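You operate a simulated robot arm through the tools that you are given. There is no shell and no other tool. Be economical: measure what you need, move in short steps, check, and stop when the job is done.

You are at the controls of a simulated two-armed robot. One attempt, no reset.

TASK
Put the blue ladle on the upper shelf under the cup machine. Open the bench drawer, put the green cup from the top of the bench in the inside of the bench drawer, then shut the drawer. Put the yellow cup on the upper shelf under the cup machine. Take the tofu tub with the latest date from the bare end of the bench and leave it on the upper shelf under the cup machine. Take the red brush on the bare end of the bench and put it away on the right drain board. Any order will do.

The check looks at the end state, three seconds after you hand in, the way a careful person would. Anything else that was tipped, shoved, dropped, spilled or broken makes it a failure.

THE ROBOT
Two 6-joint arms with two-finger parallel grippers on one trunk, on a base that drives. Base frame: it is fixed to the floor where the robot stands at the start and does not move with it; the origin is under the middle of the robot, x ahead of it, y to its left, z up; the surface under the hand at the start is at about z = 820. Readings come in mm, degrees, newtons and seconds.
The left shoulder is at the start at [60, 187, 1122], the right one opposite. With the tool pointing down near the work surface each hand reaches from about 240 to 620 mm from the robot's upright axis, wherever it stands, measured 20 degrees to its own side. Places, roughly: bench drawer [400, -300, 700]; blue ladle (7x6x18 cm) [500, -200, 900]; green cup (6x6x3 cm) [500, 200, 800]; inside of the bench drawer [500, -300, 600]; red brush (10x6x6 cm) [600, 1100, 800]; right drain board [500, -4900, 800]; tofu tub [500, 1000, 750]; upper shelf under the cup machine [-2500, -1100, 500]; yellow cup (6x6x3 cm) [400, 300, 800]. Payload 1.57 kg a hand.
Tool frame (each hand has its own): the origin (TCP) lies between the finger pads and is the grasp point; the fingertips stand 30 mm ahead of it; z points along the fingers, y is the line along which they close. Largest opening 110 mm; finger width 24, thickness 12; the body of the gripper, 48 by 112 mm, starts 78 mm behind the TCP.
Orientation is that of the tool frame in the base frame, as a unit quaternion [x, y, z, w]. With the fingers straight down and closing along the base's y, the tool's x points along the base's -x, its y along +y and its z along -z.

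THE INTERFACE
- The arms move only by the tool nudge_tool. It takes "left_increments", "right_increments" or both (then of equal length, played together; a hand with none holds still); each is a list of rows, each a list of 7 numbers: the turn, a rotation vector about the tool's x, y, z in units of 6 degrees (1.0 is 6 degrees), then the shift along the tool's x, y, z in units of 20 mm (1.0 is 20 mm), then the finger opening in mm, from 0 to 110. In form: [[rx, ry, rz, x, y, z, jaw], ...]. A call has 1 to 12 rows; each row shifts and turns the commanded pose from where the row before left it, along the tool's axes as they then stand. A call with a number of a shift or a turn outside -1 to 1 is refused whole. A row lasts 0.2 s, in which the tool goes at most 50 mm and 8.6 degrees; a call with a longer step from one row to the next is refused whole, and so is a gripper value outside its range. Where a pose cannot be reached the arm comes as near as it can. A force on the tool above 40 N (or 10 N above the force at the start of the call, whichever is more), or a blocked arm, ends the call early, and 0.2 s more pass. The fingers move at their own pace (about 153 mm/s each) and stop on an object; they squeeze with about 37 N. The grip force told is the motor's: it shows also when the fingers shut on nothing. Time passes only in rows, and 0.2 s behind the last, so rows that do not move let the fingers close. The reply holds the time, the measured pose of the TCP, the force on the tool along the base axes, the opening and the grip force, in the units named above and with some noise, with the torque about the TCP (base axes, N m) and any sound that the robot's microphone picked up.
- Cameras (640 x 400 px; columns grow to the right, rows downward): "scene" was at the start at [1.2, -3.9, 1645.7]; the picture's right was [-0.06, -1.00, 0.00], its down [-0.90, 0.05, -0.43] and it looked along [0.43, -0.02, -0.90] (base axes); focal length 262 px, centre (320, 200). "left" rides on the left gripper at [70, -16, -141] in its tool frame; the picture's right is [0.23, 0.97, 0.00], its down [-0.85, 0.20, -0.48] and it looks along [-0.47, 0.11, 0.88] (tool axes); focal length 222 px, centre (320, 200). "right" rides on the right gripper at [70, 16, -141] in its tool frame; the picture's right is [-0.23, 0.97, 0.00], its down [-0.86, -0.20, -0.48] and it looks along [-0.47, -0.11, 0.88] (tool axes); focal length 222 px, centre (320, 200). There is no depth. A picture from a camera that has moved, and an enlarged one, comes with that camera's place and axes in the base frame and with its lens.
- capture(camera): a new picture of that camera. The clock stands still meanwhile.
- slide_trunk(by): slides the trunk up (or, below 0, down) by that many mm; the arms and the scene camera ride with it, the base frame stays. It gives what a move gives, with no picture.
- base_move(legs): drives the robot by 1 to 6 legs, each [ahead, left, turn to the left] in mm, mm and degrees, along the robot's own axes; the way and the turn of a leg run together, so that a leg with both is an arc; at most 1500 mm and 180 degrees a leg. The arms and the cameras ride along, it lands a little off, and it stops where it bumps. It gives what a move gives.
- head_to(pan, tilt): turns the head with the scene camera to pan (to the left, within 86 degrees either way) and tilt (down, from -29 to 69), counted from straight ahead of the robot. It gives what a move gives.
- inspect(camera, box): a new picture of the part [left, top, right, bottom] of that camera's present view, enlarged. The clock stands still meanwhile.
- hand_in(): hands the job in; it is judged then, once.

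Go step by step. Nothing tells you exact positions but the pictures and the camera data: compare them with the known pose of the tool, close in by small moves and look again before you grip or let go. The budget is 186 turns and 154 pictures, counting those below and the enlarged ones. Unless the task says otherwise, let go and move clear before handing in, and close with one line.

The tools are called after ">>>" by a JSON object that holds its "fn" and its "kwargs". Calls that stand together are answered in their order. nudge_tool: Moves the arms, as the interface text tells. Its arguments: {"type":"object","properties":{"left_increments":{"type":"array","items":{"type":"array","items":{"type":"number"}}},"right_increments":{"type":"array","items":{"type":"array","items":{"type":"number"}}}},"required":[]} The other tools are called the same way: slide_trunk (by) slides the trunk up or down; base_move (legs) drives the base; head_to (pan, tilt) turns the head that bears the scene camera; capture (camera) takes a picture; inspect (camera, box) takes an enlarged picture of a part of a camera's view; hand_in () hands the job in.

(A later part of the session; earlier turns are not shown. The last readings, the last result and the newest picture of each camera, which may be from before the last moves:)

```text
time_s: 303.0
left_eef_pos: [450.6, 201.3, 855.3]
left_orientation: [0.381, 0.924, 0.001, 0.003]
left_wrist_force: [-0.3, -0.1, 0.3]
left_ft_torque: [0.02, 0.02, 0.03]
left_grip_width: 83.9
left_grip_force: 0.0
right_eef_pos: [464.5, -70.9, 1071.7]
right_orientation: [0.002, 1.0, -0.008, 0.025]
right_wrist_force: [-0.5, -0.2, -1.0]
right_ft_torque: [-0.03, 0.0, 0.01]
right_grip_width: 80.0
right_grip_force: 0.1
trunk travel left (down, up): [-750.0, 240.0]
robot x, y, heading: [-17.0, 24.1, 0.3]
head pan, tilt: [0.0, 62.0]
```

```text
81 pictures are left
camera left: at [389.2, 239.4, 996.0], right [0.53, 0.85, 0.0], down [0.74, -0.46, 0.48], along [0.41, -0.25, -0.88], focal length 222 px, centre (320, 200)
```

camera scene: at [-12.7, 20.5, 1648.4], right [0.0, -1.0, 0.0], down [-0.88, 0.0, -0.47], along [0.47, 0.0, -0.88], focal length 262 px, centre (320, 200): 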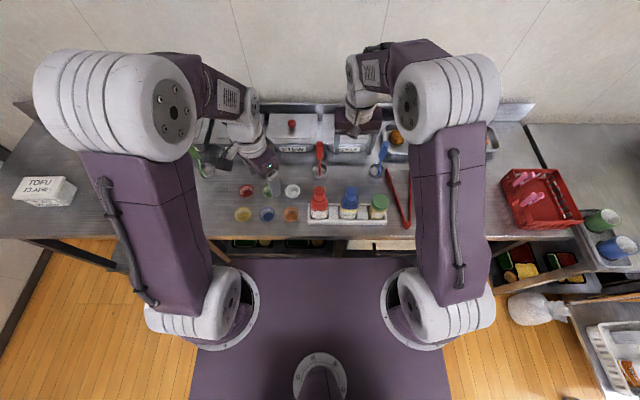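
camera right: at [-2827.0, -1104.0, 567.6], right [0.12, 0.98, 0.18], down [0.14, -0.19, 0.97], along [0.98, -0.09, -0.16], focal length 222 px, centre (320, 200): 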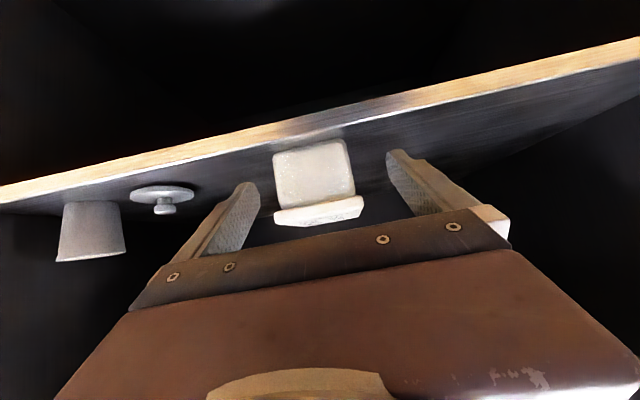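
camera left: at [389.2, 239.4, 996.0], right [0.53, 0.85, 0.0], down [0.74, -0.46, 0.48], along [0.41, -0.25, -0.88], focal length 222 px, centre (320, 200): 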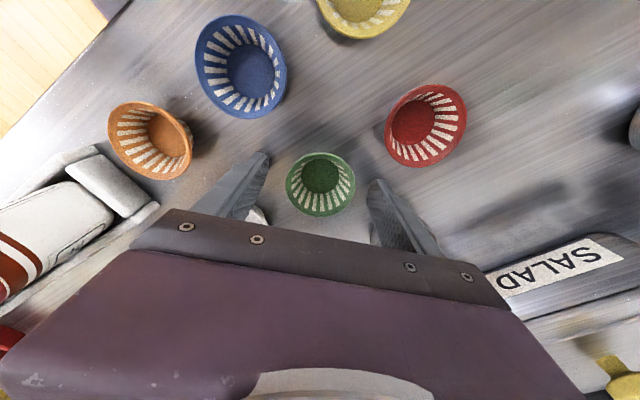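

>>> {"fn": "nudge_tool", "kwargs": {"left_increments": [[0, 0, 0, 0.3, 0, 0, 84], [0, 0, 0, 0, 0, 0, 60], [0, 0, 0, 0, 0, 0, 35], [0, 0, 0, 0, 0, 0, 30], [0, 0, 0, 0, 0, 0, 30], [0, 0, 0, 0, 0, -0.5, 30], [0, 0, 0, 0, 0, -1, 30], [0, 0, 0, 0, 0, -1, 30], [0, 0, 0, 0, 0, -1, 30], [0, 0, 0, 0, 0, -1, 30], [0, 0, 0, 0, 0, -1, 30], [0, 0, 0, 0, 0, -1, 30]]}}

>>> {"fn": "capture", "kwargs": {"camera": "left"}}

```text
time_s: 305.6
left_eef_pos: [444.9, 204.6, 986.0]
left_orientation: [0.382, 0.924, 0.0, 0.004]
left_wrist_force: [-0.2, 0.0, 0.7]
left_ft_torque: [0.0, 0.0, 0.04]
left_grip_width: 46.7
left_grip_force: 37.4
right_eef_pos: [464.9, -70.2, 1072.3]
right_orientation: [0.004, 1.0, -0.009, 0.026]
right_wrist_force: [0.6, 0.5, 0.3]
right_ft_torque: [0.03, 0.01, 0.0]
right_grip_width: 80.1
right_grip_force: 0.0
trunk travel left (down, up): [-750.0, 240.0]
robot x, y, heading: [-18.8, 20.7, 0.0]
head pan, tilt: [0.0, 62.0]
```

```text
80 pictures are left
camera left: at [384.1, 243.1, 1126.7], right [0.53, 0.85, 0.0], down [0.74, -0.46, 0.48], along [0.41, -0.25, -0.88], focal length 222 px, centre (320, 200)
```

left: 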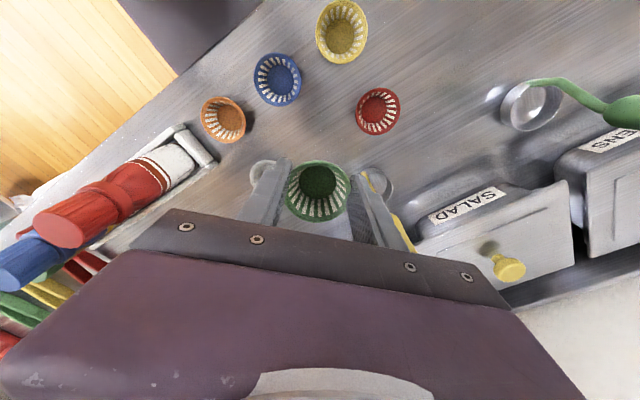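

The green cup is held. I back away, lower the trunk, and turn the right hand to point forward with fingers closing vertically for the drawer handle.

>>> {"fn": "base_move", "kwargs": {"legs": [[-380, 0, 0], [0, -100, 0]]}}

>>> {"fn": "slide_trunk", "kwargs": {"by": -300}}

>>> {"fn": "nudge_tool", "kwargs": {"right_increments": [[0, 0, -1, 0, 0, 0, 80], [0, 0, -1, 0, 0, 0, 80], [0, 0, -1, 0, 0, 0, 80], [0, 0, -1, 0, 0, 0, 80], [0, 0, -1, 0, 0, 0, 80], [0, 0, -1, 0, 0, 0, 80], [0, 0, -1, 0, 0, 0, 80], [0, 0, -1, 0, 0, 0, 80], [0, 0, -1, 0, 0, 0, 80], [0, 0, -1, 0, 0, 0, 80], [0, 0, -1, 0, 0, 0, 80], [0, 0, -1, 0, 0, 0, 80]]}}

>>> {"fn": "nudge_tool", "kwargs": {"right_increments": [[0, 0, -1, 0, 0, 0, 60], [0, 0, -1, 0, 0, 0, 60], [0, 0, -1, 0, 0, 0, 60], [1, 0, 0, 0, 0, 0, 60], [1, 0, 0, 0, 0, 0, 60], [1, 0, 0, 0, 0, 0, 60], [1, 0, 0, 0, 0, 0, 60], [1, 0, 0, 0, 0, 0, 60], [1, 0, 0, 0, 0, 0, 60], [1, 0, 0, 0, 0, 0, 60], [1, 0, 0, 0, 0, 0, 60], [0, 0, 0, 0, 0, 0, 60]]}}

```text
time_s: 308.7
left_eef_pos: [64.3, 108.2, 985.9]
left_orientation: [0.378, 0.926, 0.002, 0.003]
left_wrist_force: [0.4, 0.2, -0.7]
left_ft_torque: [-0.03, -0.01, 0.01]
left_grip_width: 46.9
left_grip_force: 36.4
right_eef_pos: [85.3, -168.3, 1072.3]
right_orientation: [-0.001, 1.0, -0.009, 0.025]
right_wrist_force: [0.0, 0.2, 0.2]
right_ft_torque: [-0.01, -0.01, -0.04]
right_grip_width: 79.8
right_grip_force: 0.1
trunk travel left (down, up): [-750.0, 240.0]
robot x, y, heading: [-398.3, -81.4, 0.5]
head pan, tilt: [0.0, 62.0]
```

```text
time_s: 311.7
left_eef_pos: [64.1, 107.9, 686.0]
left_orientation: [0.378, 0.926, 0.0, 0.003]
left_wrist_force: [-0.1, -0.2, 0.0]
left_ft_torque: [0.02, -0.01, 0.03]
left_grip_width: 46.9
left_grip_force: 36.6
right_eef_pos: [86.0, -168.5, 773.2]
right_orientation: [-0.002, 1.0, -0.008, 0.026]
right_wrist_force: [0.8, -0.2, -0.4]
right_ft_torque: [0.02, 0.01, 0.0]
right_grip_width: 80.1
right_grip_force: 0.0
trunk travel left (down, up): [-450.0, 540.0]
robot x, y, heading: [-396.3, -77.4, 0.6]
head pan, tilt: [0.0, 62.0]
```

```text
time_s: 314.3
left_eef_pos: [64.1, 107.6, 685.5]
left_orientation: [0.378, 0.926, 0.001, 0.004]
left_wrist_force: [0.6, -0.2, 0.0]
left_ft_torque: [-0.01, -0.02, 0.0]
left_grip_width: 46.8
left_grip_force: 37.1
right_eef_pos: [85.3, -168.1, 771.8]
right_orientation: [-0.59, 0.807, -0.023, 0.015]
right_wrist_force: [0.0, 0.4, 0.6]
right_ft_torque: [0.03, 0.04, -0.02]
right_grip_width: 80.3
right_grip_force: 0.1
trunk travel left (down, up): [-450.0, 540.0]
robot x, y, heading: [-395.3, -80.0, 0.6]
head pan, tilt: [0.0, 62.0]
```

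```text
time_s: 316.9
left_eef_pos: [63.1, 109.1, 686.1]
left_orientation: [0.377, 0.926, 0.001, 0.003]
left_wrist_force: [-0.3, -0.4, -0.4]
left_ft_torque: [0.0, 0.03, -0.02]
left_grip_width: 46.9
left_grip_force: 37.2
right_eef_pos: [84.3, -175.1, 771.0]
right_orientation: [0.65, -0.647, 0.296, -0.266]
right_wrist_force: [0.0, -1.8, 0.5]
right_ft_torque: [0.01, -0.01, 0.0]
right_grip_width: 60.0
right_grip_force: 0.1
right hand out of reach, approached as far as the arm can: row 9
trunk travel left (down, up): [-450.0, 540.0]
robot x, y, heading: [-400.1, -80.4, 0.7]
head pan, tilt: [0.0, 62.0]
```

The hand is pitched 47 degrees. I look at the handle from the right wrist camera and the scene.

>>> {"fn": "capture", "kwargs": {"camera": "right"}}

>>> {"fn": "head_to", "kwargs": {"pan": -20, "tilt": 45}}

>>> {"fn": "capture", "kwargs": {"camera": "scene"}}

```text
79 pictures are left
camera right: at [-31.0, -239.5, 859.0], right [-0.66, 0.21, -0.72], down [-0.2, 0.88, 0.44], along [0.72, 0.43, -0.54], focal length 222 px, centre (320, 200)
```

right: 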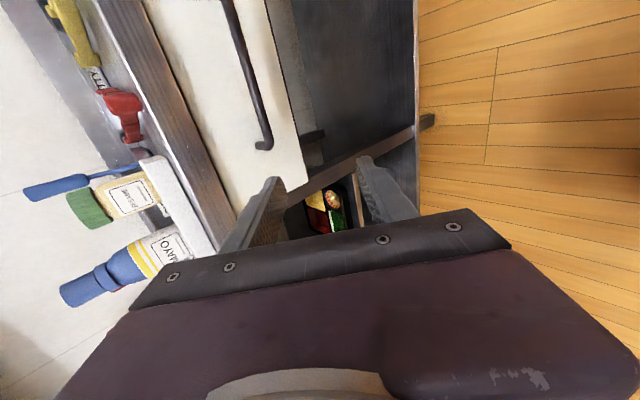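

```text
time_s: 317.8
left_eef_pos: [64.4, 108.7, 686.1]
left_orientation: [0.377, 0.926, 0.0, 0.003]
left_wrist_force: [0.5, -0.4, -0.6]
left_ft_torque: [-0.01, -0.03, -0.01]
left_grip_width: 46.7
left_grip_force: 36.8
right_eef_pos: [85.6, -174.7, 771.1]
right_orientation: [0.65, -0.647, 0.296, -0.266]
right_wrist_force: [-0.4, 1.2, -0.5]
right_ft_torque: [0.01, 0.01, 0.01]
right_grip_width: 59.9
right_grip_force: 0.1
trunk travel left (down, up): [-450.0, 540.0]
robot x, y, heading: [-395.7, -78.3, 0.5]
head pan, tilt: [-20.0, 45.0]
```

```text
78 pictures are left
camera scene: at [-380.4, -107.9, 1370.0], right [-0.33, -0.94, 0.0], down [-0.67, 0.23, -0.71], along [0.67, -0.23, -0.71], focal length 262 px, centre (320, 200)
```

scene: 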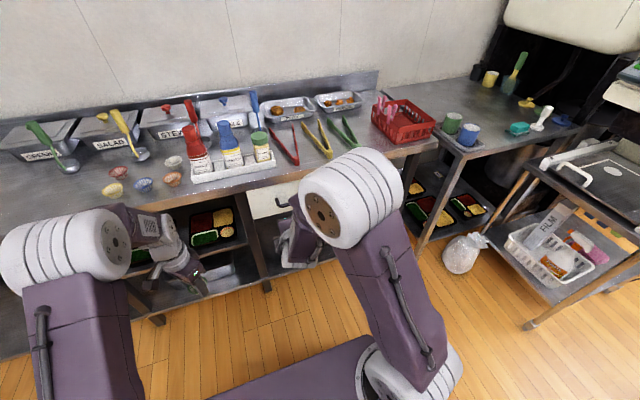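

The handle bar is at about x 265, z 705, spanning y -181 to -460, with the drawer front near x 305. I extend the hand a bit and pitch it further toward horizontal.

>>> {"fn": "nudge_tool", "kwargs": {"right_increments": [[0, 0, 0, 0, -0.74, 0.79, 60], [0, 0, 0, 0, -0.74, 0.79, 60], [0, 0, 0, 0, -0.74, 0.79, 60], [1, 0, 0, 0, 0, 0, 60], [1, 0, 0, 0, 0, 0, 60], [1, 0, 0, 0, 0, 0, 60], [1, 0, 0, 0, 0, 0, 60], [1, 0, 0, 0, 0, 0, 60], [1, 0, 0, 0, 0, 0, 60], [0, 0, 0, 0, 0, 0, 60]]}}

```text
time_s: 320.0
left_eef_pos: [64.1, 107.8, 685.7]
left_orientation: [0.378, 0.926, 0.0, 0.003]
left_wrist_force: [-0.3, 0.1, 0.4]
left_ft_torque: [-0.01, -0.04, -0.05]
left_grip_width: 46.8
left_grip_force: 37.2
right_eef_pos: [149.7, -176.8, 771.8]
right_orientation: [0.537, -0.523, 0.483, -0.453]
right_wrist_force: [0.1, 0.6, 0.3]
right_ft_torque: [0.02, 0.01, -0.04]
right_grip_width: 60.1
right_grip_force: 0.1
trunk travel left (down, up): [-450.0, 540.0]
robot x, y, heading: [-397.7, -80.8, 0.6]
head pan, tilt: [-20.0, 45.0]
```

Good, nearly horizontal. I move right and down to line up with the bar and look.

>>> {"fn": "nudge_tool", "kwargs": {"right_increments": [[0, 0, 0, 0.88, 0.48, 0, 60], [0, 0, 0, 0.88, 0.48, 0, 60], [0, 0, 0, 0.88, 0.48, 0, 60], [0, 0, 0, 0.88, 0.48, 0, 60], [0, 0, 0, 0.88, 0.48, 0, 60], [0, 0, 0, 0.88, 0.48, 0, 60], [0, 0, 0, 0.88, 0.48, 0, 60], [0, 0, 0, 0, 0, 0, 60]]}}

>>> {"fn": "capture", "kwargs": {"camera": "right"}}

```text
time_s: 321.8
left_eef_pos: [64.1, 108.9, 685.6]
left_orientation: [0.378, 0.926, 0.002, 0.003]
left_wrist_force: [-0.4, -0.5, -0.5]
left_ft_torque: [0.03, 0.02, 0.04]
left_grip_width: 46.9
left_grip_force: 37.9
right_eef_pos: [115.8, -219.8, 708.4]
right_orientation: [0.535, -0.525, 0.484, -0.451]
right_wrist_force: [0.7, 0.5, 0.2]
right_ft_torque: [-0.03, -0.03, 0.02]
right_grip_width: 59.8
right_grip_force: 0.1
right hand out of reach, approached as far as the arm can: row 3, 4, 5, 6, 7
trunk travel left (down, up): [-450.0, 540.0]
robot x, y, heading: [-398.8, -83.3, 0.7]
head pan, tilt: [-20.0, 45.0]
```

```text
77 pictures are left
camera right: at [-28.5, -286.6, 713.2], right [-0.12, 0.19, -0.98], down [-0.43, 0.87, 0.22], along [0.89, 0.45, -0.02], focal length 222 px, centre (320, 200)
```

right: 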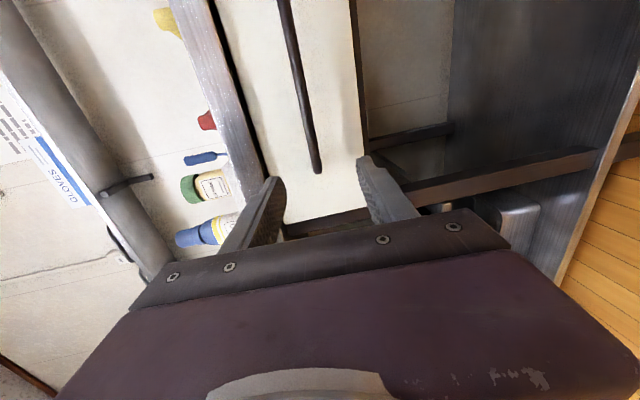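

The bar is seen at about z 697. I shift the base right and ahead to bring the open fingers to it.

>>> {"fn": "base_move", "kwargs": {"legs": [[0, -85, -0.7], [90, 0, 0]]}}

>>> {"fn": "capture", "kwargs": {"camera": "right"}}

```text
time_s: 323.6
left_eef_pos: [158.1, 19.7, 685.1]
left_orientation: [0.384, 0.923, 0.001, 0.002]
left_wrist_force: [0.3, 0.1, -0.4]
left_ft_torque: [-0.01, 0.02, 0.0]
left_grip_width: 46.6
left_grip_force: 37.1
right_eef_pos: [204.5, -311.2, 708.0]
right_orientation: [0.532, -0.528, 0.486, -0.449]
right_wrist_force: [0.0, 0.7, 0.1]
right_ft_torque: [-0.01, -0.02, -0.01]
right_grip_width: 60.1
right_grip_force: 0.0
trunk travel left (down, up): [-450.0, 540.0]
robot x, y, heading: [-307.6, -164.6, -0.1]
head pan, tilt: [-20.0, 45.0]
```

```text
76 pictures are left
camera right: at [60.4, -375.7, 712.8], right [-0.12, 0.19, -0.98], down [-0.42, 0.88, 0.22], along [0.9, 0.44, -0.02], focal length 222 px, centre (320, 200)
```

right: 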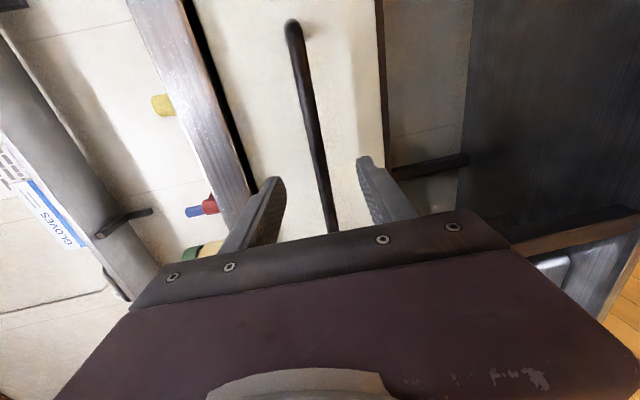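

The bar runs between the fingers. I advance 57 mm along the tool and close.

>>> {"fn": "nudge_tool", "kwargs": {"right_increments": [[0, 0, 0, 0, 0, 0.7, 60], [0, 0, 0, 0, 0, 0.7, 60], [0, 0, 0, 0, 0, 0.7, 60], [0, 0, 0, 0, 0, 0.7, 60], [0, 0, 0, 0, 0, 0, 60]]}}

>>> {"fn": "capture", "kwargs": {"camera": "right"}}

```text
time_s: 324.8
left_eef_pos: [156.0, 18.4, 686.1]
left_orientation: [0.384, 0.924, 0.0, 0.003]
left_wrist_force: [1.1, -0.8, 0.0]
left_ft_torque: [0.0, -0.02, 0.0]
left_grip_width: 46.6
left_grip_force: 37.3
right_eef_pos: [256.5, -300.4, 701.7]
right_orientation: [-0.53, 0.531, -0.488, 0.446]
right_wrist_force: [-0.2, -0.7, 1.0]
right_ft_torque: [-0.02, -0.05, 0.0]
right_grip_width: 59.8
right_grip_force: 0.1
right hand out of reach, approached as far as the arm can: row 2, 3, 4
trunk travel left (down, up): [-450.0, 540.0]
robot x, y, heading: [-304.8, -163.7, -0.6]
head pan, tilt: [-20.0, 45.0]
```

```text
75 pictures are left
camera right: at [110.7, -363.9, 706.5], right [-0.11, 0.19, -0.98], down [-0.41, 0.88, 0.22], along [0.9, 0.43, -0.02], focal length 222 px, centre (320, 200)
```

right: 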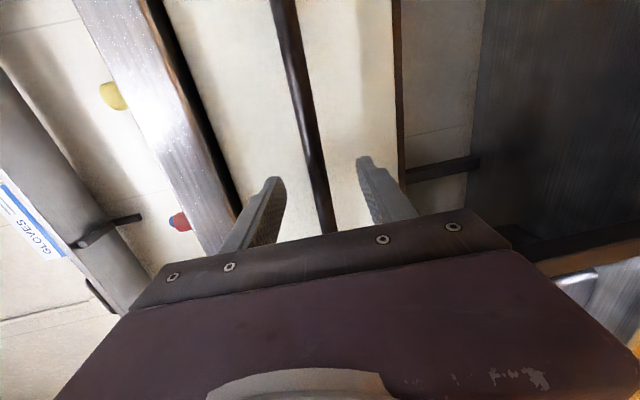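

>>> {"fn": "nudge_tool", "kwargs": {"right_increments": [[0, 0, 0, 0, 0, 0, 30], [0, 0, 0, 0, 0, 0, 5], [0, 0, 0, 0, 0, 0, 5], [0, 0, 0, 0, 0, 0, 5]]}}

>>> {"fn": "capture", "kwargs": {"camera": "right"}}

```text
time_s: 325.8
left_eef_pos: [157.4, 17.9, 686.7]
left_orientation: [0.383, 0.924, 0.001, 0.002]
left_wrist_force: [0.0, 0.3, 0.2]
left_ft_torque: [-0.01, 0.04, 0.0]
left_grip_width: 46.8
left_grip_force: 37.0
right_eef_pos: [255.8, -300.5, 702.2]
right_orientation: [-0.529, 0.531, -0.489, 0.446]
right_wrist_force: [-0.7, 1.0, -2.4]
right_ft_torque: [0.77, 0.01, -0.2]
right_grip_width: 14.5
right_grip_force: 30.9
trunk travel left (down, up): [-450.0, 540.0]
robot x, y, heading: [-305.4, -166.6, -0.1]
head pan, tilt: [-20.0, 45.0]
```

```text
74 pictures are left
camera right: at [110.6, -363.9, 706.3], right [-0.11, 0.19, -0.98], down [-0.41, 0.88, 0.22], along [0.9, 0.43, -0.02], focal length 222 px, centre (320, 200)
```

right: 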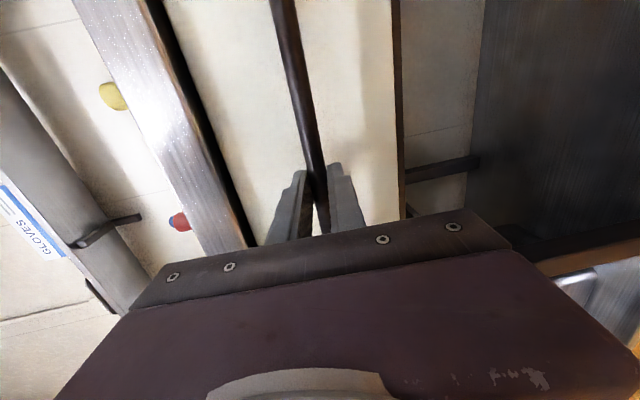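

The bar is gripped. I pull the drawer by backing the base.

>>> {"fn": "base_move", "kwargs": {"legs": [[-230, 0, 0]]}}

>>> {"fn": "capture", "kwargs": {"camera": "scene"}}

```text
time_s: 327.5
left_eef_pos: [-73.1, 18.7, 686.0]
left_orientation: [0.382, 0.924, 0.001, 0.002]
left_wrist_force: [0.3, -0.8, -0.3]
left_ft_torque: [-0.01, 0.0, -0.01]
left_grip_width: 46.9
left_grip_force: 36.7
right_eef_pos: [28.5, -300.1, 701.1]
right_orientation: [-0.53, 0.53, -0.488, 0.448]
right_wrist_force: [1.5, -6.7, -2.6]
right_ft_torque: [0.7, 0.06, -0.62]
right_grip_width: 14.4
right_grip_force: 30.9
trunk travel left (down, up): [-450.0, 540.0]
robot x, y, heading: [-530.1, -164.5, 0.0]
head pan, tilt: [-20.0, 45.0]
```

```text
73 pictures are left
camera scene: at [-518.3, -194.4, 1370.0], right [-0.34, -0.94, 0.0], down [-0.66, 0.24, -0.71], along [0.66, -0.24, -0.71], focal length 262 px, centre (320, 200)
```

scene: 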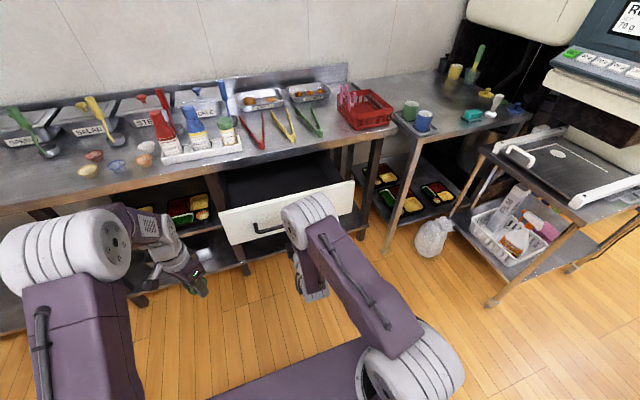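

The drawer is open about 227 mm. I release the handle, withdraw, and raise the trunk.

>>> {"fn": "nudge_tool", "kwargs": {"right_increments": [[0, 0, 0, 0, 0, 0, 40], [0, 0, 0, 0, 0, 0, 60], [0, 0, 0, 0, 0, 0, 60]]}}

>>> {"fn": "base_move", "kwargs": {"legs": [[-80, 0, 0]]}}

>>> {"fn": "slide_trunk", "kwargs": {"by": 300}}

>>> {"fn": "head_to", "kwargs": {"pan": -5, "tilt": 55}}

>>> {"fn": "capture", "kwargs": {"camera": "scene"}}

```text
time_s: 328.3
left_eef_pos: [-71.8, 19.6, 684.3]
left_orientation: [0.382, 0.924, 0.001, 0.003]
left_wrist_force: [0.5, -0.1, -0.2]
left_ft_torque: [0.0, 0.01, 0.0]
left_grip_width: 46.5
left_grip_force: 37.3
right_eef_pos: [27.5, -298.7, 701.9]
right_orientation: [0.53, -0.53, 0.487, -0.448]
right_wrist_force: [0.8, -0.2, -0.4]
right_ft_torque: [0.0, -0.01, 0.0]
right_grip_width: 59.7
right_grip_force: 0.1
trunk travel left (down, up): [-450.0, 540.0]
robot x, y, heading: [-535.9, -165.2, 0.3]
head pan, tilt: [-20.0, 45.0]
```

```text
time_s: 329.3
left_eef_pos: [-152.9, 19.2, 686.6]
left_orientation: [0.382, 0.924, 0.002, 0.003]
left_wrist_force: [0.2, 0.2, -0.4]
left_ft_torque: [0.05, -0.01, -0.02]
left_grip_width: 46.7
left_grip_force: 37.0
right_eef_pos: [-52.8, -299.2, 702.1]
right_orientation: [0.53, -0.529, 0.488, -0.448]
right_wrist_force: [-0.2, -0.9, -0.2]
right_ft_torque: [0.01, -0.01, 0.0]
right_grip_width: 60.1
right_grip_force: 0.1
trunk travel left (down, up): [-450.0, 540.0]
robot x, y, heading: [-617.5, -162.6, -0.0]
head pan, tilt: [-20.0, 45.0]
```

```text
time_s: 332.3
left_eef_pos: [-152.2, 19.1, 986.2]
left_orientation: [0.381, 0.924, 0.001, 0.003]
left_wrist_force: [0.2, 0.1, 0.9]
left_ft_torque: [-0.01, 0.02, 0.01]
left_grip_width: 46.5
left_grip_force: 37.3
right_eef_pos: [-52.1, -299.0, 1001.8]
right_orientation: [-0.53, 0.53, -0.489, 0.447]
right_wrist_force: [0.3, -0.3, -0.4]
right_ft_torque: [0.02, 0.02, -0.01]
right_grip_width: 60.1
right_grip_force: 0.1
trunk travel left (down, up): [-750.0, 240.0]
robot x, y, heading: [-614.9, -165.0, 0.0]
head pan, tilt: [-20.0, 45.0]
```

```text
time_s: 333.1
left_eef_pos: [-152.5, 19.5, 986.8]
left_orientation: [0.381, 0.924, 0.0, 0.003]
left_wrist_force: [0.0, 0.4, -0.6]
left_ft_torque: [0.01, 0.01, -0.01]
left_grip_width: 46.6
left_grip_force: 36.3
right_eef_pos: [-51.0, -299.2, 1001.2]
right_orientation: [-0.529, 0.53, -0.488, 0.448]
right_wrist_force: [0.7, -0.2, -0.6]
right_ft_torque: [0.0, 0.02, 0.0]
right_grip_width: 60.0
right_grip_force: 0.1
trunk travel left (down, up): [-750.0, 240.0]
robot x, y, heading: [-616.8, -162.6, -0.0]
head pan, tilt: [-5.0, 55.0]
```

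```text
72 pictures are left
camera scene: at [-603.1, -171.8, 1656.7], right [-0.09, -1.0, 0.0], down [-0.82, 0.07, -0.57], along [0.57, -0.05, -0.82], focal length 262 px, centre (320, 200)
```

scene: 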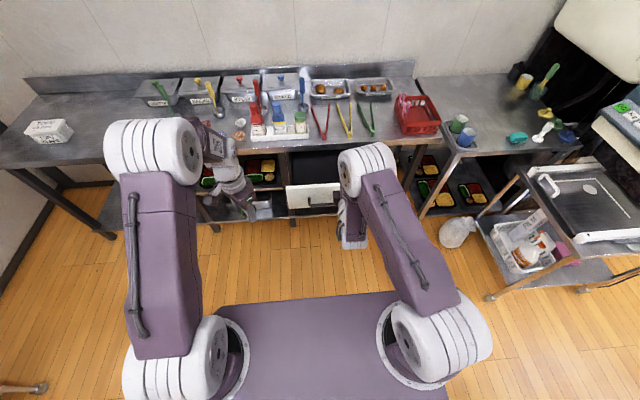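

I drive ahead over the open drawer, slightly to the right.

>>> {"fn": "base_move", "kwargs": {"legs": [[0, -70, 0], [285, 0, 0]]}}

>>> {"fn": "capture", "kwargs": {"camera": "left"}}

>>> {"fn": "capture", "kwargs": {"camera": "scene"}}

```text
time_s: 335.7
left_eef_pos: [132.9, -49.0, 986.4]
left_orientation: [0.381, 0.925, 0.001, 0.003]
left_wrist_force: [-0.7, 0.6, 0.6]
left_ft_torque: [0.02, -0.01, 0.01]
left_grip_width: 46.6
left_grip_force: 37.9
right_eef_pos: [232.1, -367.2, 1002.2]
right_orientation: [0.531, -0.53, 0.488, -0.448]
right_wrist_force: [0.7, -0.1, 0.2]
right_ft_torque: [0.02, 0.01, 0.01]
right_grip_width: 60.1
right_grip_force: 0.1
trunk travel left (down, up): [-750.0, 240.0]
robot x, y, heading: [-326.8, -232.2, -0.2]
head pan, tilt: [-5.0, 55.0]
```

```text
71 pictures are left
camera left: at [71.4, -11.8, 1126.7], right [0.53, 0.85, 0.0], down [0.74, -0.46, 0.48], along [0.41, -0.25, -0.88], focal length 222 px, centre (320, 200)
```

left: 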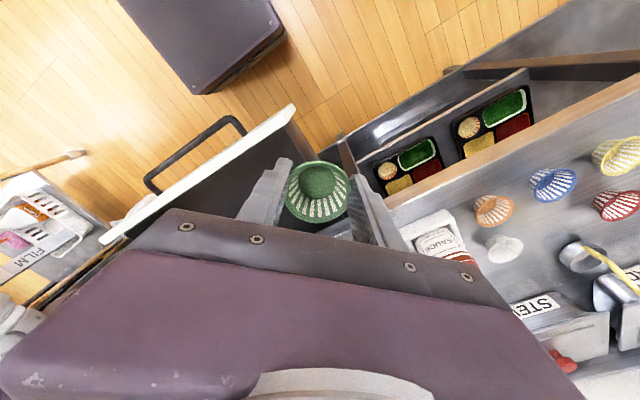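

```text
70 pictures are left
camera scene: at [-318.7, -241.0, 1656.7], right [-0.08, -1.0, 0.0], down [-0.82, 0.07, -0.57], along [0.57, -0.05, -0.82], focal length 262 px, centre (320, 200)
```

scene: 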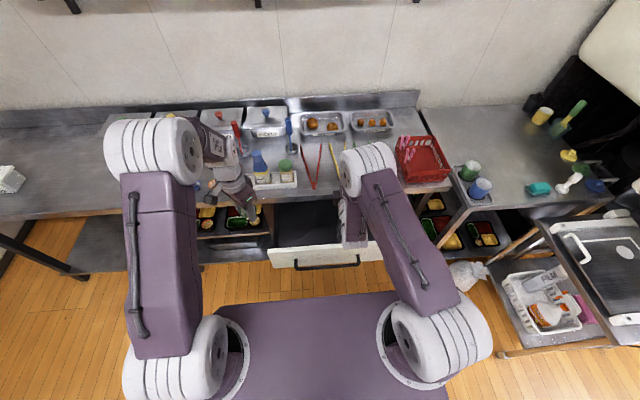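

The drawer's interior is x 95–280, y below -70. I move the cup to (185, -150) and start down.

>>> {"fn": "nudge_tool", "kwargs": {"left_increments": [[0, 0, 0, -0.772, -0.25, 0, 30], [0, 0, 0, -0.772, -0.25, 0, 30], [0, 0, 0, -0.772, -0.25, 0, 30], [0, 0, 0, -0.772, -0.25, 0, 30], [0, 0, 0, -0.772, -0.25, 0, 30], [0, 0, 0, -0.772, -0.25, 0, 30], [0, 0, 0, -0.772, -0.25, 0, 30], [0, 0, 0, 0, 0, 1, 30], [0, 0, 0, 0, 0, 1, 30], [0, 0, 0, 0, 0, 1, 30], [0, 0, 0, 0, 0, 1, 30], [0, 0, 0, 0, 0, 0, 30]]}}

>>> {"fn": "capture", "kwargs": {"camera": "left"}}

```text
time_s: 338.3
left_eef_pos: [185.0, -150.4, 905.5]
left_orientation: [0.381, 0.925, 0.001, 0.003]
left_wrist_force: [-0.1, -0.2, 0.2]
left_ft_torque: [0.0, -0.01, 0.01]
left_grip_width: 46.9
left_grip_force: 37.3
right_eef_pos: [234.0, -368.0, 1002.3]
right_orientation: [0.53, -0.529, 0.488, -0.447]
right_wrist_force: [-0.2, 0.5, -0.7]
right_ft_torque: [0.02, 0.01, -0.01]
right_grip_width: 60.2
right_grip_force: 0.2
trunk travel left (down, up): [-750.0, 240.0]
robot x, y, heading: [-328.8, -232.5, 0.1]
head pan, tilt: [-5.0, 55.0]
```

```text
69 pictures are left
camera left: at [123.7, -112.5, 1046.1], right [0.53, 0.85, 0.0], down [0.74, -0.46, 0.48], along [0.41, -0.25, -0.88], focal length 222 px, centre (320, 200)
```

left: 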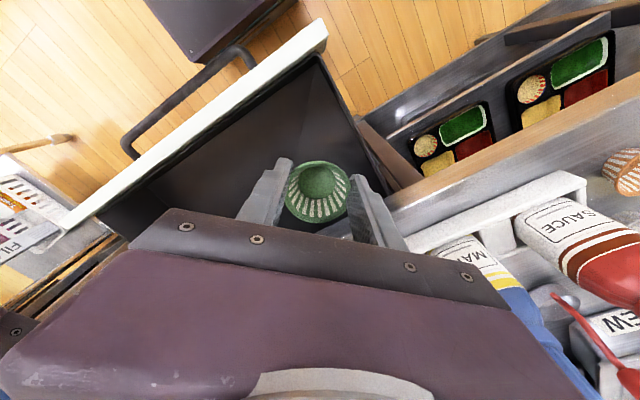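

>>> {"fn": "nudge_tool", "kwargs": {"left_increments": [[0, 0, 0, 0, 0, 1, 30], [0, 0, 0, 0, 0, 1, 30], [0, 0, 0, 0, 0, 1, 30], [0, 0, 0, 0, 0, 1, 30], [0, 0, 0, 0, 0, 1, 30], [0, 0, 0, 0, 0, 1, 30], [0, 0, 0, 0, 0, 1, 30], [0, 0, 0, 0, 0, 1, 30], [0, 0, 0, 0, 0, 1, 30], [0, 0, 0, 0, 0, 0, 30]]}}

>>> {"fn": "nudge_tool", "kwargs": {"left_increments": [[0, 0, 0, 0, 0, 0.2, 30], [0, 0, 0, 0, 0, 0.2, 30], [0, 0, 0, 0, 0, 0.2, 30], [0, 0, 0, 0, 0, 0.2, 30], [0, 0, 0, 0, 0, 0.15, 30], [0, 0, 0, 0, 0, 0.15, 30], [0, 0, 0, 0, 0, 0.15, 30], [0, 0, 0, 0, 0, 0.15, 30], [0, 0, 0, 0, 0, 0.15, 30], [0, 0, 0, 0, 0, 0.15, 30]]}}

>>> {"fn": "capture", "kwargs": {"camera": "left"}}

```text
time_s: 340.5
left_eef_pos: [187.1, -150.2, 725.6]
left_orientation: [0.381, 0.925, 0.0, 0.001]
left_wrist_force: [-0.8, 0.0, 0.3]
left_ft_torque: [-0.01, -0.03, -0.01]
left_grip_width: 46.7
left_grip_force: 36.8
right_eef_pos: [234.0, -368.1, 1002.2]
right_orientation: [0.53, -0.529, 0.488, -0.448]
right_wrist_force: [-0.2, -0.4, 0.9]
right_ft_torque: [-0.01, 0.0, 0.02]
right_grip_width: 60.2
right_grip_force: 0.0
trunk travel left (down, up): [-750.0, 240.0]
robot x, y, heading: [-327.5, -234.4, 0.1]
head pan, tilt: [-5.0, 55.0]
```

```text
time_s: 342.7
left_eef_pos: [181.7, -148.9, 695.2]
left_orientation: [0.382, 0.924, 0.001, 0.002]
left_wrist_force: [-0.4, -0.2, 0.3]
left_ft_torque: [-0.01, 0.01, 0.0]
left_grip_width: 46.7
left_grip_force: 37.1
left hand out of reach, approached as far as the arm can: row 8
right_eef_pos: [233.2, -368.0, 1001.3]
right_orientation: [0.53, -0.53, 0.488, -0.448]
right_wrist_force: [0.4, -0.2, -0.1]
right_ft_torque: [-0.01, 0.01, 0.0]
right_grip_width: 60.0
right_grip_force: 0.1
trunk travel left (down, up): [-750.0, 240.0]
robot x, y, heading: [-328.2, -233.2, 0.1]
head pan, tilt: [-5.0, 55.0]
```

```text
68 pictures are left
camera left: at [120.2, -112.1, 836.2], right [0.53, 0.85, 0.0], down [0.74, -0.46, 0.48], along [0.41, -0.25, -0.88], focal length 222 px, centre (320, 200)
```

left: 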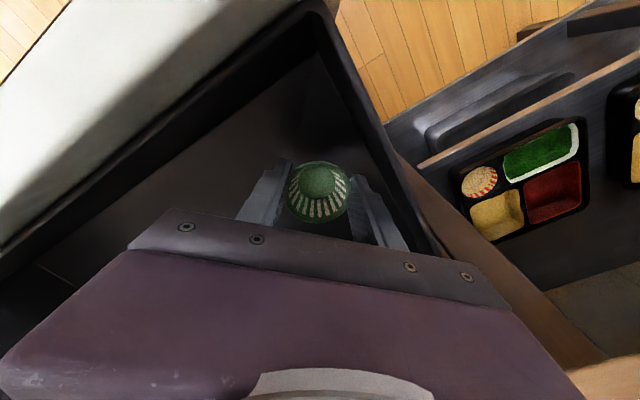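

The arm's reach limit is near, so I lift 30 mm, lower the trunk 60 mm, then lower the arm until contact.

>>> {"fn": "nudge_tool", "kwargs": {"left_increments": [[0, 0, 0, 0, 0, -1, 30], [0, 0, 0, 0, 0, -1, 30], [0, 0, 0, 0, 0, 0, 30]]}}

>>> {"fn": "slide_trunk", "kwargs": {"by": -40}}

>>> {"fn": "nudge_tool", "kwargs": {"left_increments": [[0, 0, 0, 0, 0, 0.15, 30], [0, 0, 0, 0, 0, 0.15, 30], [0, 0, 0, 0, 0, 0.15, 30], [0, 0, 0, 0, 0, 0.15, 30], [0, 0, 0, 0, 0, 0.15, 30], [0, 0, 0, 0, 0, 0.15, 30], [0, 0, 0, 0, 0, 0.15, 30], [0, 0, 0, 0, 0, 0.15, 30], [0, 0, 0, 0, 0, 0.15, 30], [0, 0, 0, 0, 0, 0.15, 30]]}}

```text
time_s: 343.5
left_eef_pos: [182.7, -149.9, 733.7]
left_orientation: [0.381, 0.925, 0.001, 0.003]
left_wrist_force: [0.5, -0.5, -0.1]
left_ft_torque: [0.0, 0.02, 0.02]
left_grip_width: 46.9
left_grip_force: 37.3
right_eef_pos: [234.3, -368.3, 1001.9]
right_orientation: [0.53, -0.53, 0.488, -0.448]
right_wrist_force: [-0.1, 0.0, -0.3]
right_ft_torque: [0.04, -0.04, -0.02]
right_grip_width: 60.1
right_grip_force: 0.0
trunk travel left (down, up): [-750.0, 240.0]
robot x, y, heading: [-329.6, -236.1, 0.2]
head pan, tilt: [-5.0, 55.0]
```

```text
time_s: 344.3
left_eef_pos: [183.0, -149.0, 695.5]
left_orientation: [0.381, 0.924, 0.001, 0.003]
left_wrist_force: [0.5, -0.3, -0.2]
left_ft_torque: [-0.01, -0.01, 0.01]
left_grip_width: 46.4
left_grip_force: 37.2
right_eef_pos: [232.8, -367.6, 963.1]
right_orientation: [0.53, -0.529, 0.488, -0.448]
right_wrist_force: [-0.3, 0.5, 0.4]
right_ft_torque: [-0.01, 0.01, -0.01]
right_grip_width: 60.1
right_grip_force: 0.1
trunk travel left (down, up): [-710.0, 280.0]
robot x, y, heading: [-327.9, -234.5, 0.2]
head pan, tilt: [-5.0, 55.0]
```

```text
time_s: 346.5
left_eef_pos: [183.8, -148.5, 665.9]
left_orientation: [0.381, 0.925, 0.002, 0.005]
left_wrist_force: [-0.3, 0.0, 16.2]
left_ft_torque: [0.36, -0.08, -0.08]
left_grip_width: 46.8
left_grip_force: 37.0
right_eef_pos: [231.0, -369.4, 964.3]
right_orientation: [0.53, -0.53, 0.488, -0.448]
right_wrist_force: [-1.5, -0.6, 1.3]
right_ft_torque: [0.03, 0.0, 0.03]
right_grip_width: 59.9
right_grip_force: 0.0
trunk travel left (down, up): [-710.0, 280.0]
robot x, y, heading: [-329.6, -229.5, 0.1]
head pan, tilt: [-5.0, 55.0]
```

The cup touches the drawer floor. I release and lift out.

>>> {"fn": "nudge_tool", "kwargs": {"left_increments": [[0, 0, 0, 0, 0, -0.05, 50], [0, 0, 0, 0, 0, 0, 65], [0, 0, 0, 0, 0, 0, 75], [0, 0, 0, 0, 0, -0.5, 75], [0, 0, 0, 0, 0, -1, 75], [0, 0, 0, 0, 0, -1, 75], [0, 0, 0, 0, 0, -1, 75], [0, 0, 0, 0, 0, -1, 75], [0, 0, 0, 0, 0, -1, 75], [0, 0, 0, 0, 0, -1, 75], [0, 0, 0, 0, 0, -1, 75], [0, 0, 0, 0, 0, -1, 75]]}}

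>>> {"fn": "capture", "kwargs": {"camera": "left"}}

```text
time_s: 349.1
left_eef_pos: [181.9, -148.5, 835.7]
left_orientation: [0.38, 0.925, 0.001, 0.003]
left_wrist_force: [-0.2, 0.5, 0.1]
left_ft_torque: [0.03, -0.01, 0.0]
left_grip_width: 75.0
left_grip_force: 0.1
right_eef_pos: [234.4, -367.7, 961.2]
right_orientation: [0.53, -0.53, 0.488, -0.448]
right_wrist_force: [-0.5, 0.4, 0.3]
right_ft_torque: [-0.02, -0.02, -0.01]
right_grip_width: 60.0
right_grip_force: 0.1
trunk travel left (down, up): [-710.0, 280.0]
robot x, y, heading: [-329.0, -237.5, 0.3]
head pan, tilt: [-5.0, 55.0]
```

```text
67 pictures are left
camera left: at [121.0, -111.8, 976.5], right [0.53, 0.85, 0.0], down [0.74, -0.46, 0.48], along [0.41, -0.25, -0.88], focal length 222 px, centre (320, 200)
```

left: 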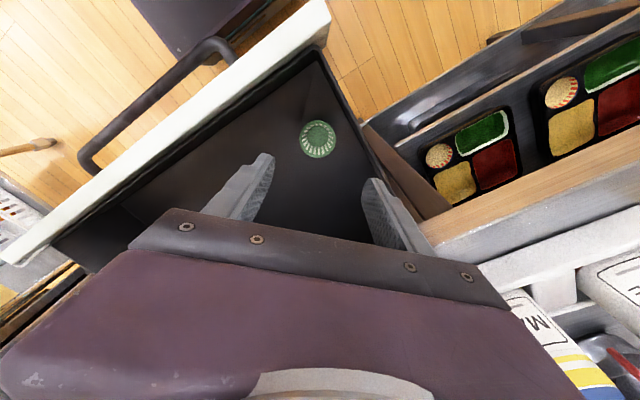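

The cup stands in the drawer. I pull the left hand clear, then back away and return the right hand to the handle to push the drawer shut.

>>> {"fn": "nudge_tool", "kwargs": {"left_increments": [[0, 0, 0, 0, 0, -1, 75], [0, 0, 0, 0, 0, -1, 75], [0, 0, 0, 0, 0, -1, 75], [0, 0, 0, 0.94, 0.24, 0, 75], [0, 0, 0, 0.94, 0.24, 0, 75], [0, 0, 0, 0.94, 0.24, 0, 75], [0, 0, 0, 0.94, 0.24, 0, 75], [0, 0, 0, 0.94, 0.24, 0, 75], [0, 0, 0, 0.94, 0.24, 0, 75]]}}

>>> {"fn": "base_move", "kwargs": {"legs": [[-285, 0, 0], [0, 70, 0]]}}

>>> {"fn": "slide_trunk", "kwargs": {"by": -260}}

>>> {"fn": "capture", "kwargs": {"camera": "right"}}

```text
time_s: 351.1
left_eef_pos: [121.0, -48.8, 894.8]
left_orientation: [0.381, 0.925, 0.0, 0.003]
left_wrist_force: [-0.2, 0.1, 0.2]
left_ft_torque: [0.0, -0.01, 0.0]
left_grip_width: 74.9
left_grip_force: 0.0
right_eef_pos: [234.6, -368.5, 961.3]
right_orientation: [0.531, -0.529, 0.489, -0.447]
right_wrist_force: [0.9, 0.5, 0.6]
right_ft_torque: [0.02, 0.0, 0.01]
right_grip_width: 59.6
right_grip_force: 0.0
trunk travel left (down, up): [-710.0, 280.0]
robot x, y, heading: [-329.2, -235.2, 0.2]
head pan, tilt: [-5.0, 55.0]
```

```text
time_s: 353.7
left_eef_pos: [-163.6, 18.4, 895.5]
left_orientation: [0.385, 0.923, 0.0, 0.004]
left_wrist_force: [-0.3, -0.7, 0.3]
left_ft_torque: [-0.01, 0.0, -0.01]
left_grip_width: 75.0
left_grip_force: 0.0
right_eef_pos: [-54.6, -301.4, 962.2]
right_orientation: [-0.528, 0.531, -0.489, 0.446]
right_wrist_force: [-0.6, -0.4, 0.3]
right_ft_torque: [-0.01, -0.03, 0.0]
right_grip_width: 60.2
right_grip_force: 0.0
trunk travel left (down, up): [-710.0, 280.0]
robot x, y, heading: [-613.8, -163.4, -0.3]
head pan, tilt: [-5.0, 55.0]
```

```text
time_s: 356.4
left_eef_pos: [-163.3, 19.6, 635.4]
left_orientation: [0.385, 0.923, 0.0, 0.004]
left_wrist_force: [0.3, 0.1, -0.6]
left_ft_torque: [0.01, 0.01, -0.01]
left_grip_width: 74.8
left_grip_force: 0.1
right_eef_pos: [-53.7, -299.9, 701.2]
right_orientation: [-0.528, 0.532, -0.489, 0.446]
right_wrist_force: [0.8, 0.0, -0.5]
right_ft_torque: [-0.01, 0.0, -0.03]
right_grip_width: 59.8
right_grip_force: 0.2
trunk travel left (down, up): [-450.0, 540.0]
robot x, y, heading: [-612.6, -163.6, 0.1]
head pan, tilt: [-5.0, 55.0]
```

```text
66 pictures are left
camera right: at [-199.2, -363.9, 706.4], right [-0.11, 0.19, -0.98], down [-0.41, 0.88, 0.22], along [0.9, 0.43, -0.02], focal length 222 px, centre (320, 200)
```

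right: 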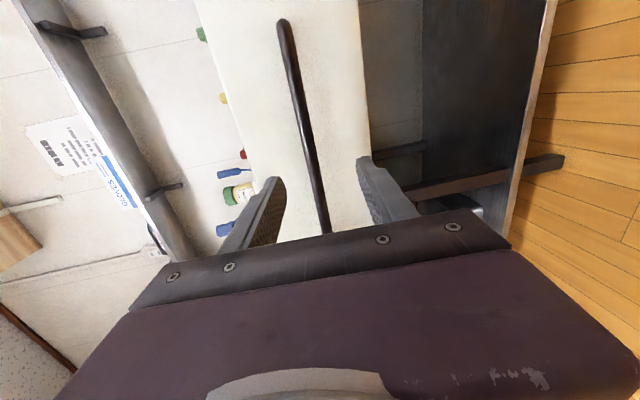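

Lined up as before. I advance 82 mm, grip the bar and push the drawer in with the base.

>>> {"fn": "base_move", "kwargs": {"legs": [[82, 0, 0]]}}

>>> {"fn": "nudge_tool", "kwargs": {"right_increments": [[0, 0, 0, 0, 0, 0, 30], [0, 0, 0, 0, 0, 0, 5], [0, 0, 0, 0, 0, 0, 5], [0, 0, 0, 0, 0, 0, 5]]}}

>>> {"fn": "base_move", "kwargs": {"legs": [[215, 0, 0]]}}

>>> {"fn": "capture", "kwargs": {"camera": "right"}}

```text
time_s: 357.5
left_eef_pos: [-81.9, 18.4, 635.5]
left_orientation: [0.384, 0.923, 0.0, 0.003]
left_wrist_force: [-0.3, -0.3, 0.2]
left_ft_torque: [0.02, -0.03, 0.01]
left_grip_width: 74.9
left_grip_force: 0.1
right_eef_pos: [28.8, -301.4, 701.8]
right_orientation: [-0.529, 0.532, -0.489, 0.445]
right_wrist_force: [0.1, -0.7, -0.7]
right_ft_torque: [-0.01, 0.0, 0.0]
right_grip_width: 60.1
right_grip_force: 0.0
trunk travel left (down, up): [-450.0, 540.0]
robot x, y, heading: [-535.1, -163.6, -0.1]
head pan, tilt: [-5.0, 55.0]
```

```text
time_s: 358.5
left_eef_pos: [-81.7, 18.4, 635.0]
left_orientation: [0.385, 0.923, 0.001, 0.003]
left_wrist_force: [-0.5, -0.5, 0.4]
left_ft_torque: [-0.02, -0.01, 0.01]
left_grip_width: 75.1
left_grip_force: 0.1
right_eef_pos: [26.9, -301.4, 701.7]
right_orientation: [-0.529, 0.531, -0.489, 0.445]
right_wrist_force: [-0.1, 0.9, -1.9]
right_ft_torque: [0.77, 0.0, -0.07]
right_grip_width: 14.3
right_grip_force: 30.1
trunk travel left (down, up): [-450.0, 540.0]
robot x, y, heading: [-537.0, -162.4, -0.4]
head pan, tilt: [-5.0, 55.0]
```

```text
time_s: 360.1
left_eef_pos: [134.7, 17.1, 633.7]
left_orientation: [0.385, 0.923, 0.001, 0.003]
left_wrist_force: [-0.7, -0.5, -0.7]
left_ft_torque: [0.01, 0.02, 0.02]
left_grip_width: 75.0
left_grip_force: 0.2
right_eef_pos: [246.0, -300.4, 701.2]
right_orientation: [-0.529, 0.531, -0.489, 0.446]
right_wrist_force: [-0.3, -1.2, 0.6]
right_ft_torque: [0.68, 0.02, -0.32]
right_grip_width: 14.2
right_grip_force: 30.7
trunk travel left (down, up): [-450.0, 540.0]
robot x, y, heading: [-313.1, -163.1, 0.1]
head pan, tilt: [-5.0, 55.0]
```

```text
65 pictures are left
camera right: at [99.7, -364.5, 706.1], right [-0.11, 0.19, -0.98], down [-0.41, 0.88, 0.22], along [0.9, 0.43, -0.02], focal length 222 px, centre (320, 200)
```

right: 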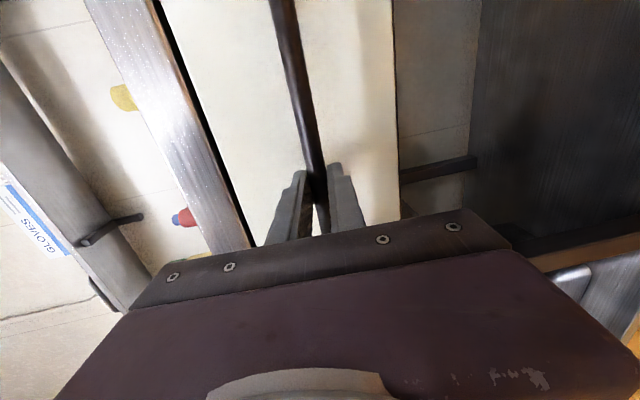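

About 10 mm remain; I push the last bit.

>>> {"fn": "base_move", "kwargs": {"legs": [[14, 0, 0]]}}

>>> {"fn": "nudge_tool", "kwargs": {"right_increments": [[0, 0, 0, 0, 0, 0.1, 5], [0, 0, 0, 0, 0, 0.1, 5], [0, 0, 0, 0, 0, 0.1, 5], [0, 0, 0, 0, 0, 0.1, 5]]}}

>>> {"fn": "capture", "kwargs": {"camera": "right"}}

```text
time_s: 360.9
left_eef_pos: [149.6, 18.7, 635.3]
left_orientation: [0.384, 0.923, 0.001, 0.002]
left_wrist_force: [0.3, -1.0, -0.1]
left_ft_torque: [0.0, 0.01, 0.0]
left_grip_width: 75.0
left_grip_force: 0.1
right_eef_pos: [259.7, -299.7, 701.7]
right_orientation: [-0.529, 0.531, -0.489, 0.445]
right_wrist_force: [3.4, 2.0, -5.5]
right_ft_torque: [0.71, 0.04, -0.39]
right_grip_width: 14.5
right_grip_force: 30.2
trunk travel left (down, up): [-450.0, 540.0]
robot x, y, heading: [-302.3, -165.0, -0.4]
head pan, tilt: [-5.0, 55.0]
```

```text
time_s: 361.9
left_eef_pos: [147.1, 18.2, 635.0]
left_orientation: [0.384, 0.923, 0.001, 0.004]
left_wrist_force: [1.3, 0.5, 0.0]
left_ft_torque: [0.02, 0.02, -0.04]
left_grip_width: 75.0
left_grip_force: 0.0
right_eef_pos: [263.5, -300.8, 699.8]
right_orientation: [-0.528, 0.533, -0.49, 0.444]
right_wrist_force: [-24.5, 1.9, -4.2]
right_ft_torque: [0.77, 0.05, -0.08]
right_grip_width: 14.9
right_grip_force: 30.5
trunk travel left (down, up): [-450.0, 540.0]
robot x, y, heading: [-300.9, -165.0, -0.3]
head pan, tilt: [-5.0, 55.0]
```

```text
64 pictures are left
camera right: at [118.5, -364.1, 705.4], right [-0.11, 0.19, -0.98], down [-0.41, 0.89, 0.22], along [0.91, 0.42, -0.02], focal length 222 px, centre (320, 200)
```

right: 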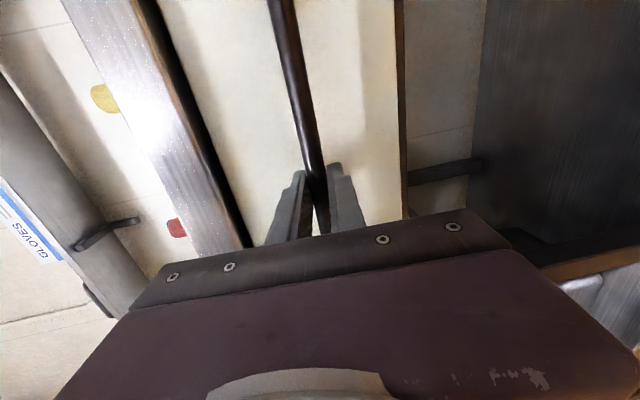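

The drawer is shut (it resists with 24 N). I release, back away, raise the trunk a little, and set both hands to pitched grips for the shelf load.

>>> {"fn": "nudge_tool", "kwargs": {"right_increments": [[0, 0, 0, 0, 0, 0, 30], [0, 0, 0, 0, 0, 0, 60], [0, 0, 0, 0, 0, 0, 60]]}}

>>> {"fn": "base_move", "kwargs": {"legs": [[-300, 0, 0]]}}

>>> {"fn": "slide_trunk", "kwargs": {"by": 120}}

>>> {"fn": "nudge_tool", "kwargs": {"left_increments": [[0, 0, 0, -0.83, 0.83, 0, 75], [0, 0, 0, -0.83, 0.83, 0, 75], [0, 0, 0, -0.83, 0.83, 0, 75], [0, 0, -1, 0, 0, 0, 75], [0, 0, -1, 0, 0, 0, 75], [0, 0, -0.5, 0, 0, 0, 75], [0, 0, 0, 0, 0, 0, 75], [0, -1, 0, 0, 0, 0, 75], [0, -1, 0, 0, 0, 0, 75], [0, -1, 0, 0, 0, 0, 75], [0, -1, 0, 0, 0, 0, 75], [0, -1, 0, 0, 0, 0, 75]], "right_increments": [[0, 0, 1, 0, 0, 0, 60], [0, 0, 1, 0, 0, 0, 60], [0, 0, 1, 0, 0, 0, 60], [0, 0, 1, 0, 0, 0, 60], [0, 0, 1, 0, 0, 0, 60], [0, 0, 1, 0, 0, 0, 60], [0, 0, 1, 0, 0, 0, 60], [0, 0, 1, 0, 0, 0, 60], [0, 0, 1, 0, 0, 0, 60], [0, 0, 1, 0, 0, 0, 60], [0, 0, 1, 0, 0, 0, 60], [0, 0, 1, 0, 0, 0, 60]]}}

```text
time_s: 362.7
left_eef_pos: [149.5, 18.6, 634.1]
left_orientation: [0.384, 0.923, 0.001, 0.002]
left_wrist_force: [0.0, -0.4, 0.6]
left_ft_torque: [0.01, -0.01, -0.03]
left_grip_width: 75.1
left_grip_force: 0.0
right_eef_pos: [266.6, -301.6, 700.0]
right_orientation: [-0.528, 0.532, -0.49, 0.445]
right_wrist_force: [0.3, -0.5, 0.2]
right_ft_torque: [-0.03, 0.01, 0.0]
right_grip_width: 59.7
right_grip_force: 0.0
trunk travel left (down, up): [-450.0, 540.0]
robot x, y, heading: [-303.2, -163.4, -0.1]
head pan, tilt: [-5.0, 55.0]
```

```text
time_s: 364.8
left_eef_pos: [-155.0, 18.4, 636.8]
left_orientation: [0.385, 0.923, 0.001, 0.004]
left_wrist_force: [1.2, 0.1, 0.1]
left_ft_torque: [0.01, 0.0, 0.04]
left_grip_width: 75.1
left_grip_force: 0.1
right_eef_pos: [-37.5, -301.0, 701.4]
right_orientation: [-0.528, 0.532, -0.491, 0.445]
right_wrist_force: [-1.1, -0.2, 0.5]
right_ft_torque: [-0.01, 0.03, 0.04]
right_grip_width: 60.1
right_grip_force: 0.0
trunk travel left (down, up): [-450.0, 540.0]
robot x, y, heading: [-608.5, -161.5, -0.1]
head pan, tilt: [-5.0, 55.0]
```

```text
time_s: 366.3
left_eef_pos: [-153.4, 17.6, 755.2]
left_orientation: [0.385, 0.923, 0.0, 0.003]
left_wrist_force: [0.4, 0.0, -0.2]
left_ft_torque: [-0.02, 0.0, 0.0]
left_grip_width: 75.2
left_grip_force: 0.0
right_eef_pos: [-36.2, -301.0, 819.5]
right_orientation: [-0.528, 0.532, -0.491, 0.444]
right_wrist_force: [0.3, -0.8, 0.0]
right_ft_torque: [0.0, -0.02, 0.02]
right_grip_width: 60.0
right_grip_force: 0.2
trunk travel left (down, up): [-570.0, 420.0]
robot x, y, heading: [-606.6, -166.4, -0.4]
head pan, tilt: [-5.0, 55.0]
```

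```text
time_s: 368.9
left_eef_pos: [-85.1, 18.4, 755.7]
left_orientation: [0.252, 0.932, -0.067, 0.252]
left_wrist_force: [-0.4, 0.1, -0.1]
left_ft_torque: [-0.02, 0.01, 0.02]
left_grip_width: 74.9
left_grip_force: 0.0
right_eef_pos: [-37.6, -300.9, 820.0]
right_orientation: [-0.114, 0.741, -0.135, 0.648]
right_wrist_force: [0.0, 1.1, 0.1]
right_ft_torque: [-0.02, 0.01, -0.04]
right_grip_width: 60.2
right_grip_force: 0.1
trunk travel left (down, up): [-570.0, 420.0]
robot x, y, heading: [-604.0, -162.4, 0.1]
head pan, tilt: [-5.0, 55.0]
```

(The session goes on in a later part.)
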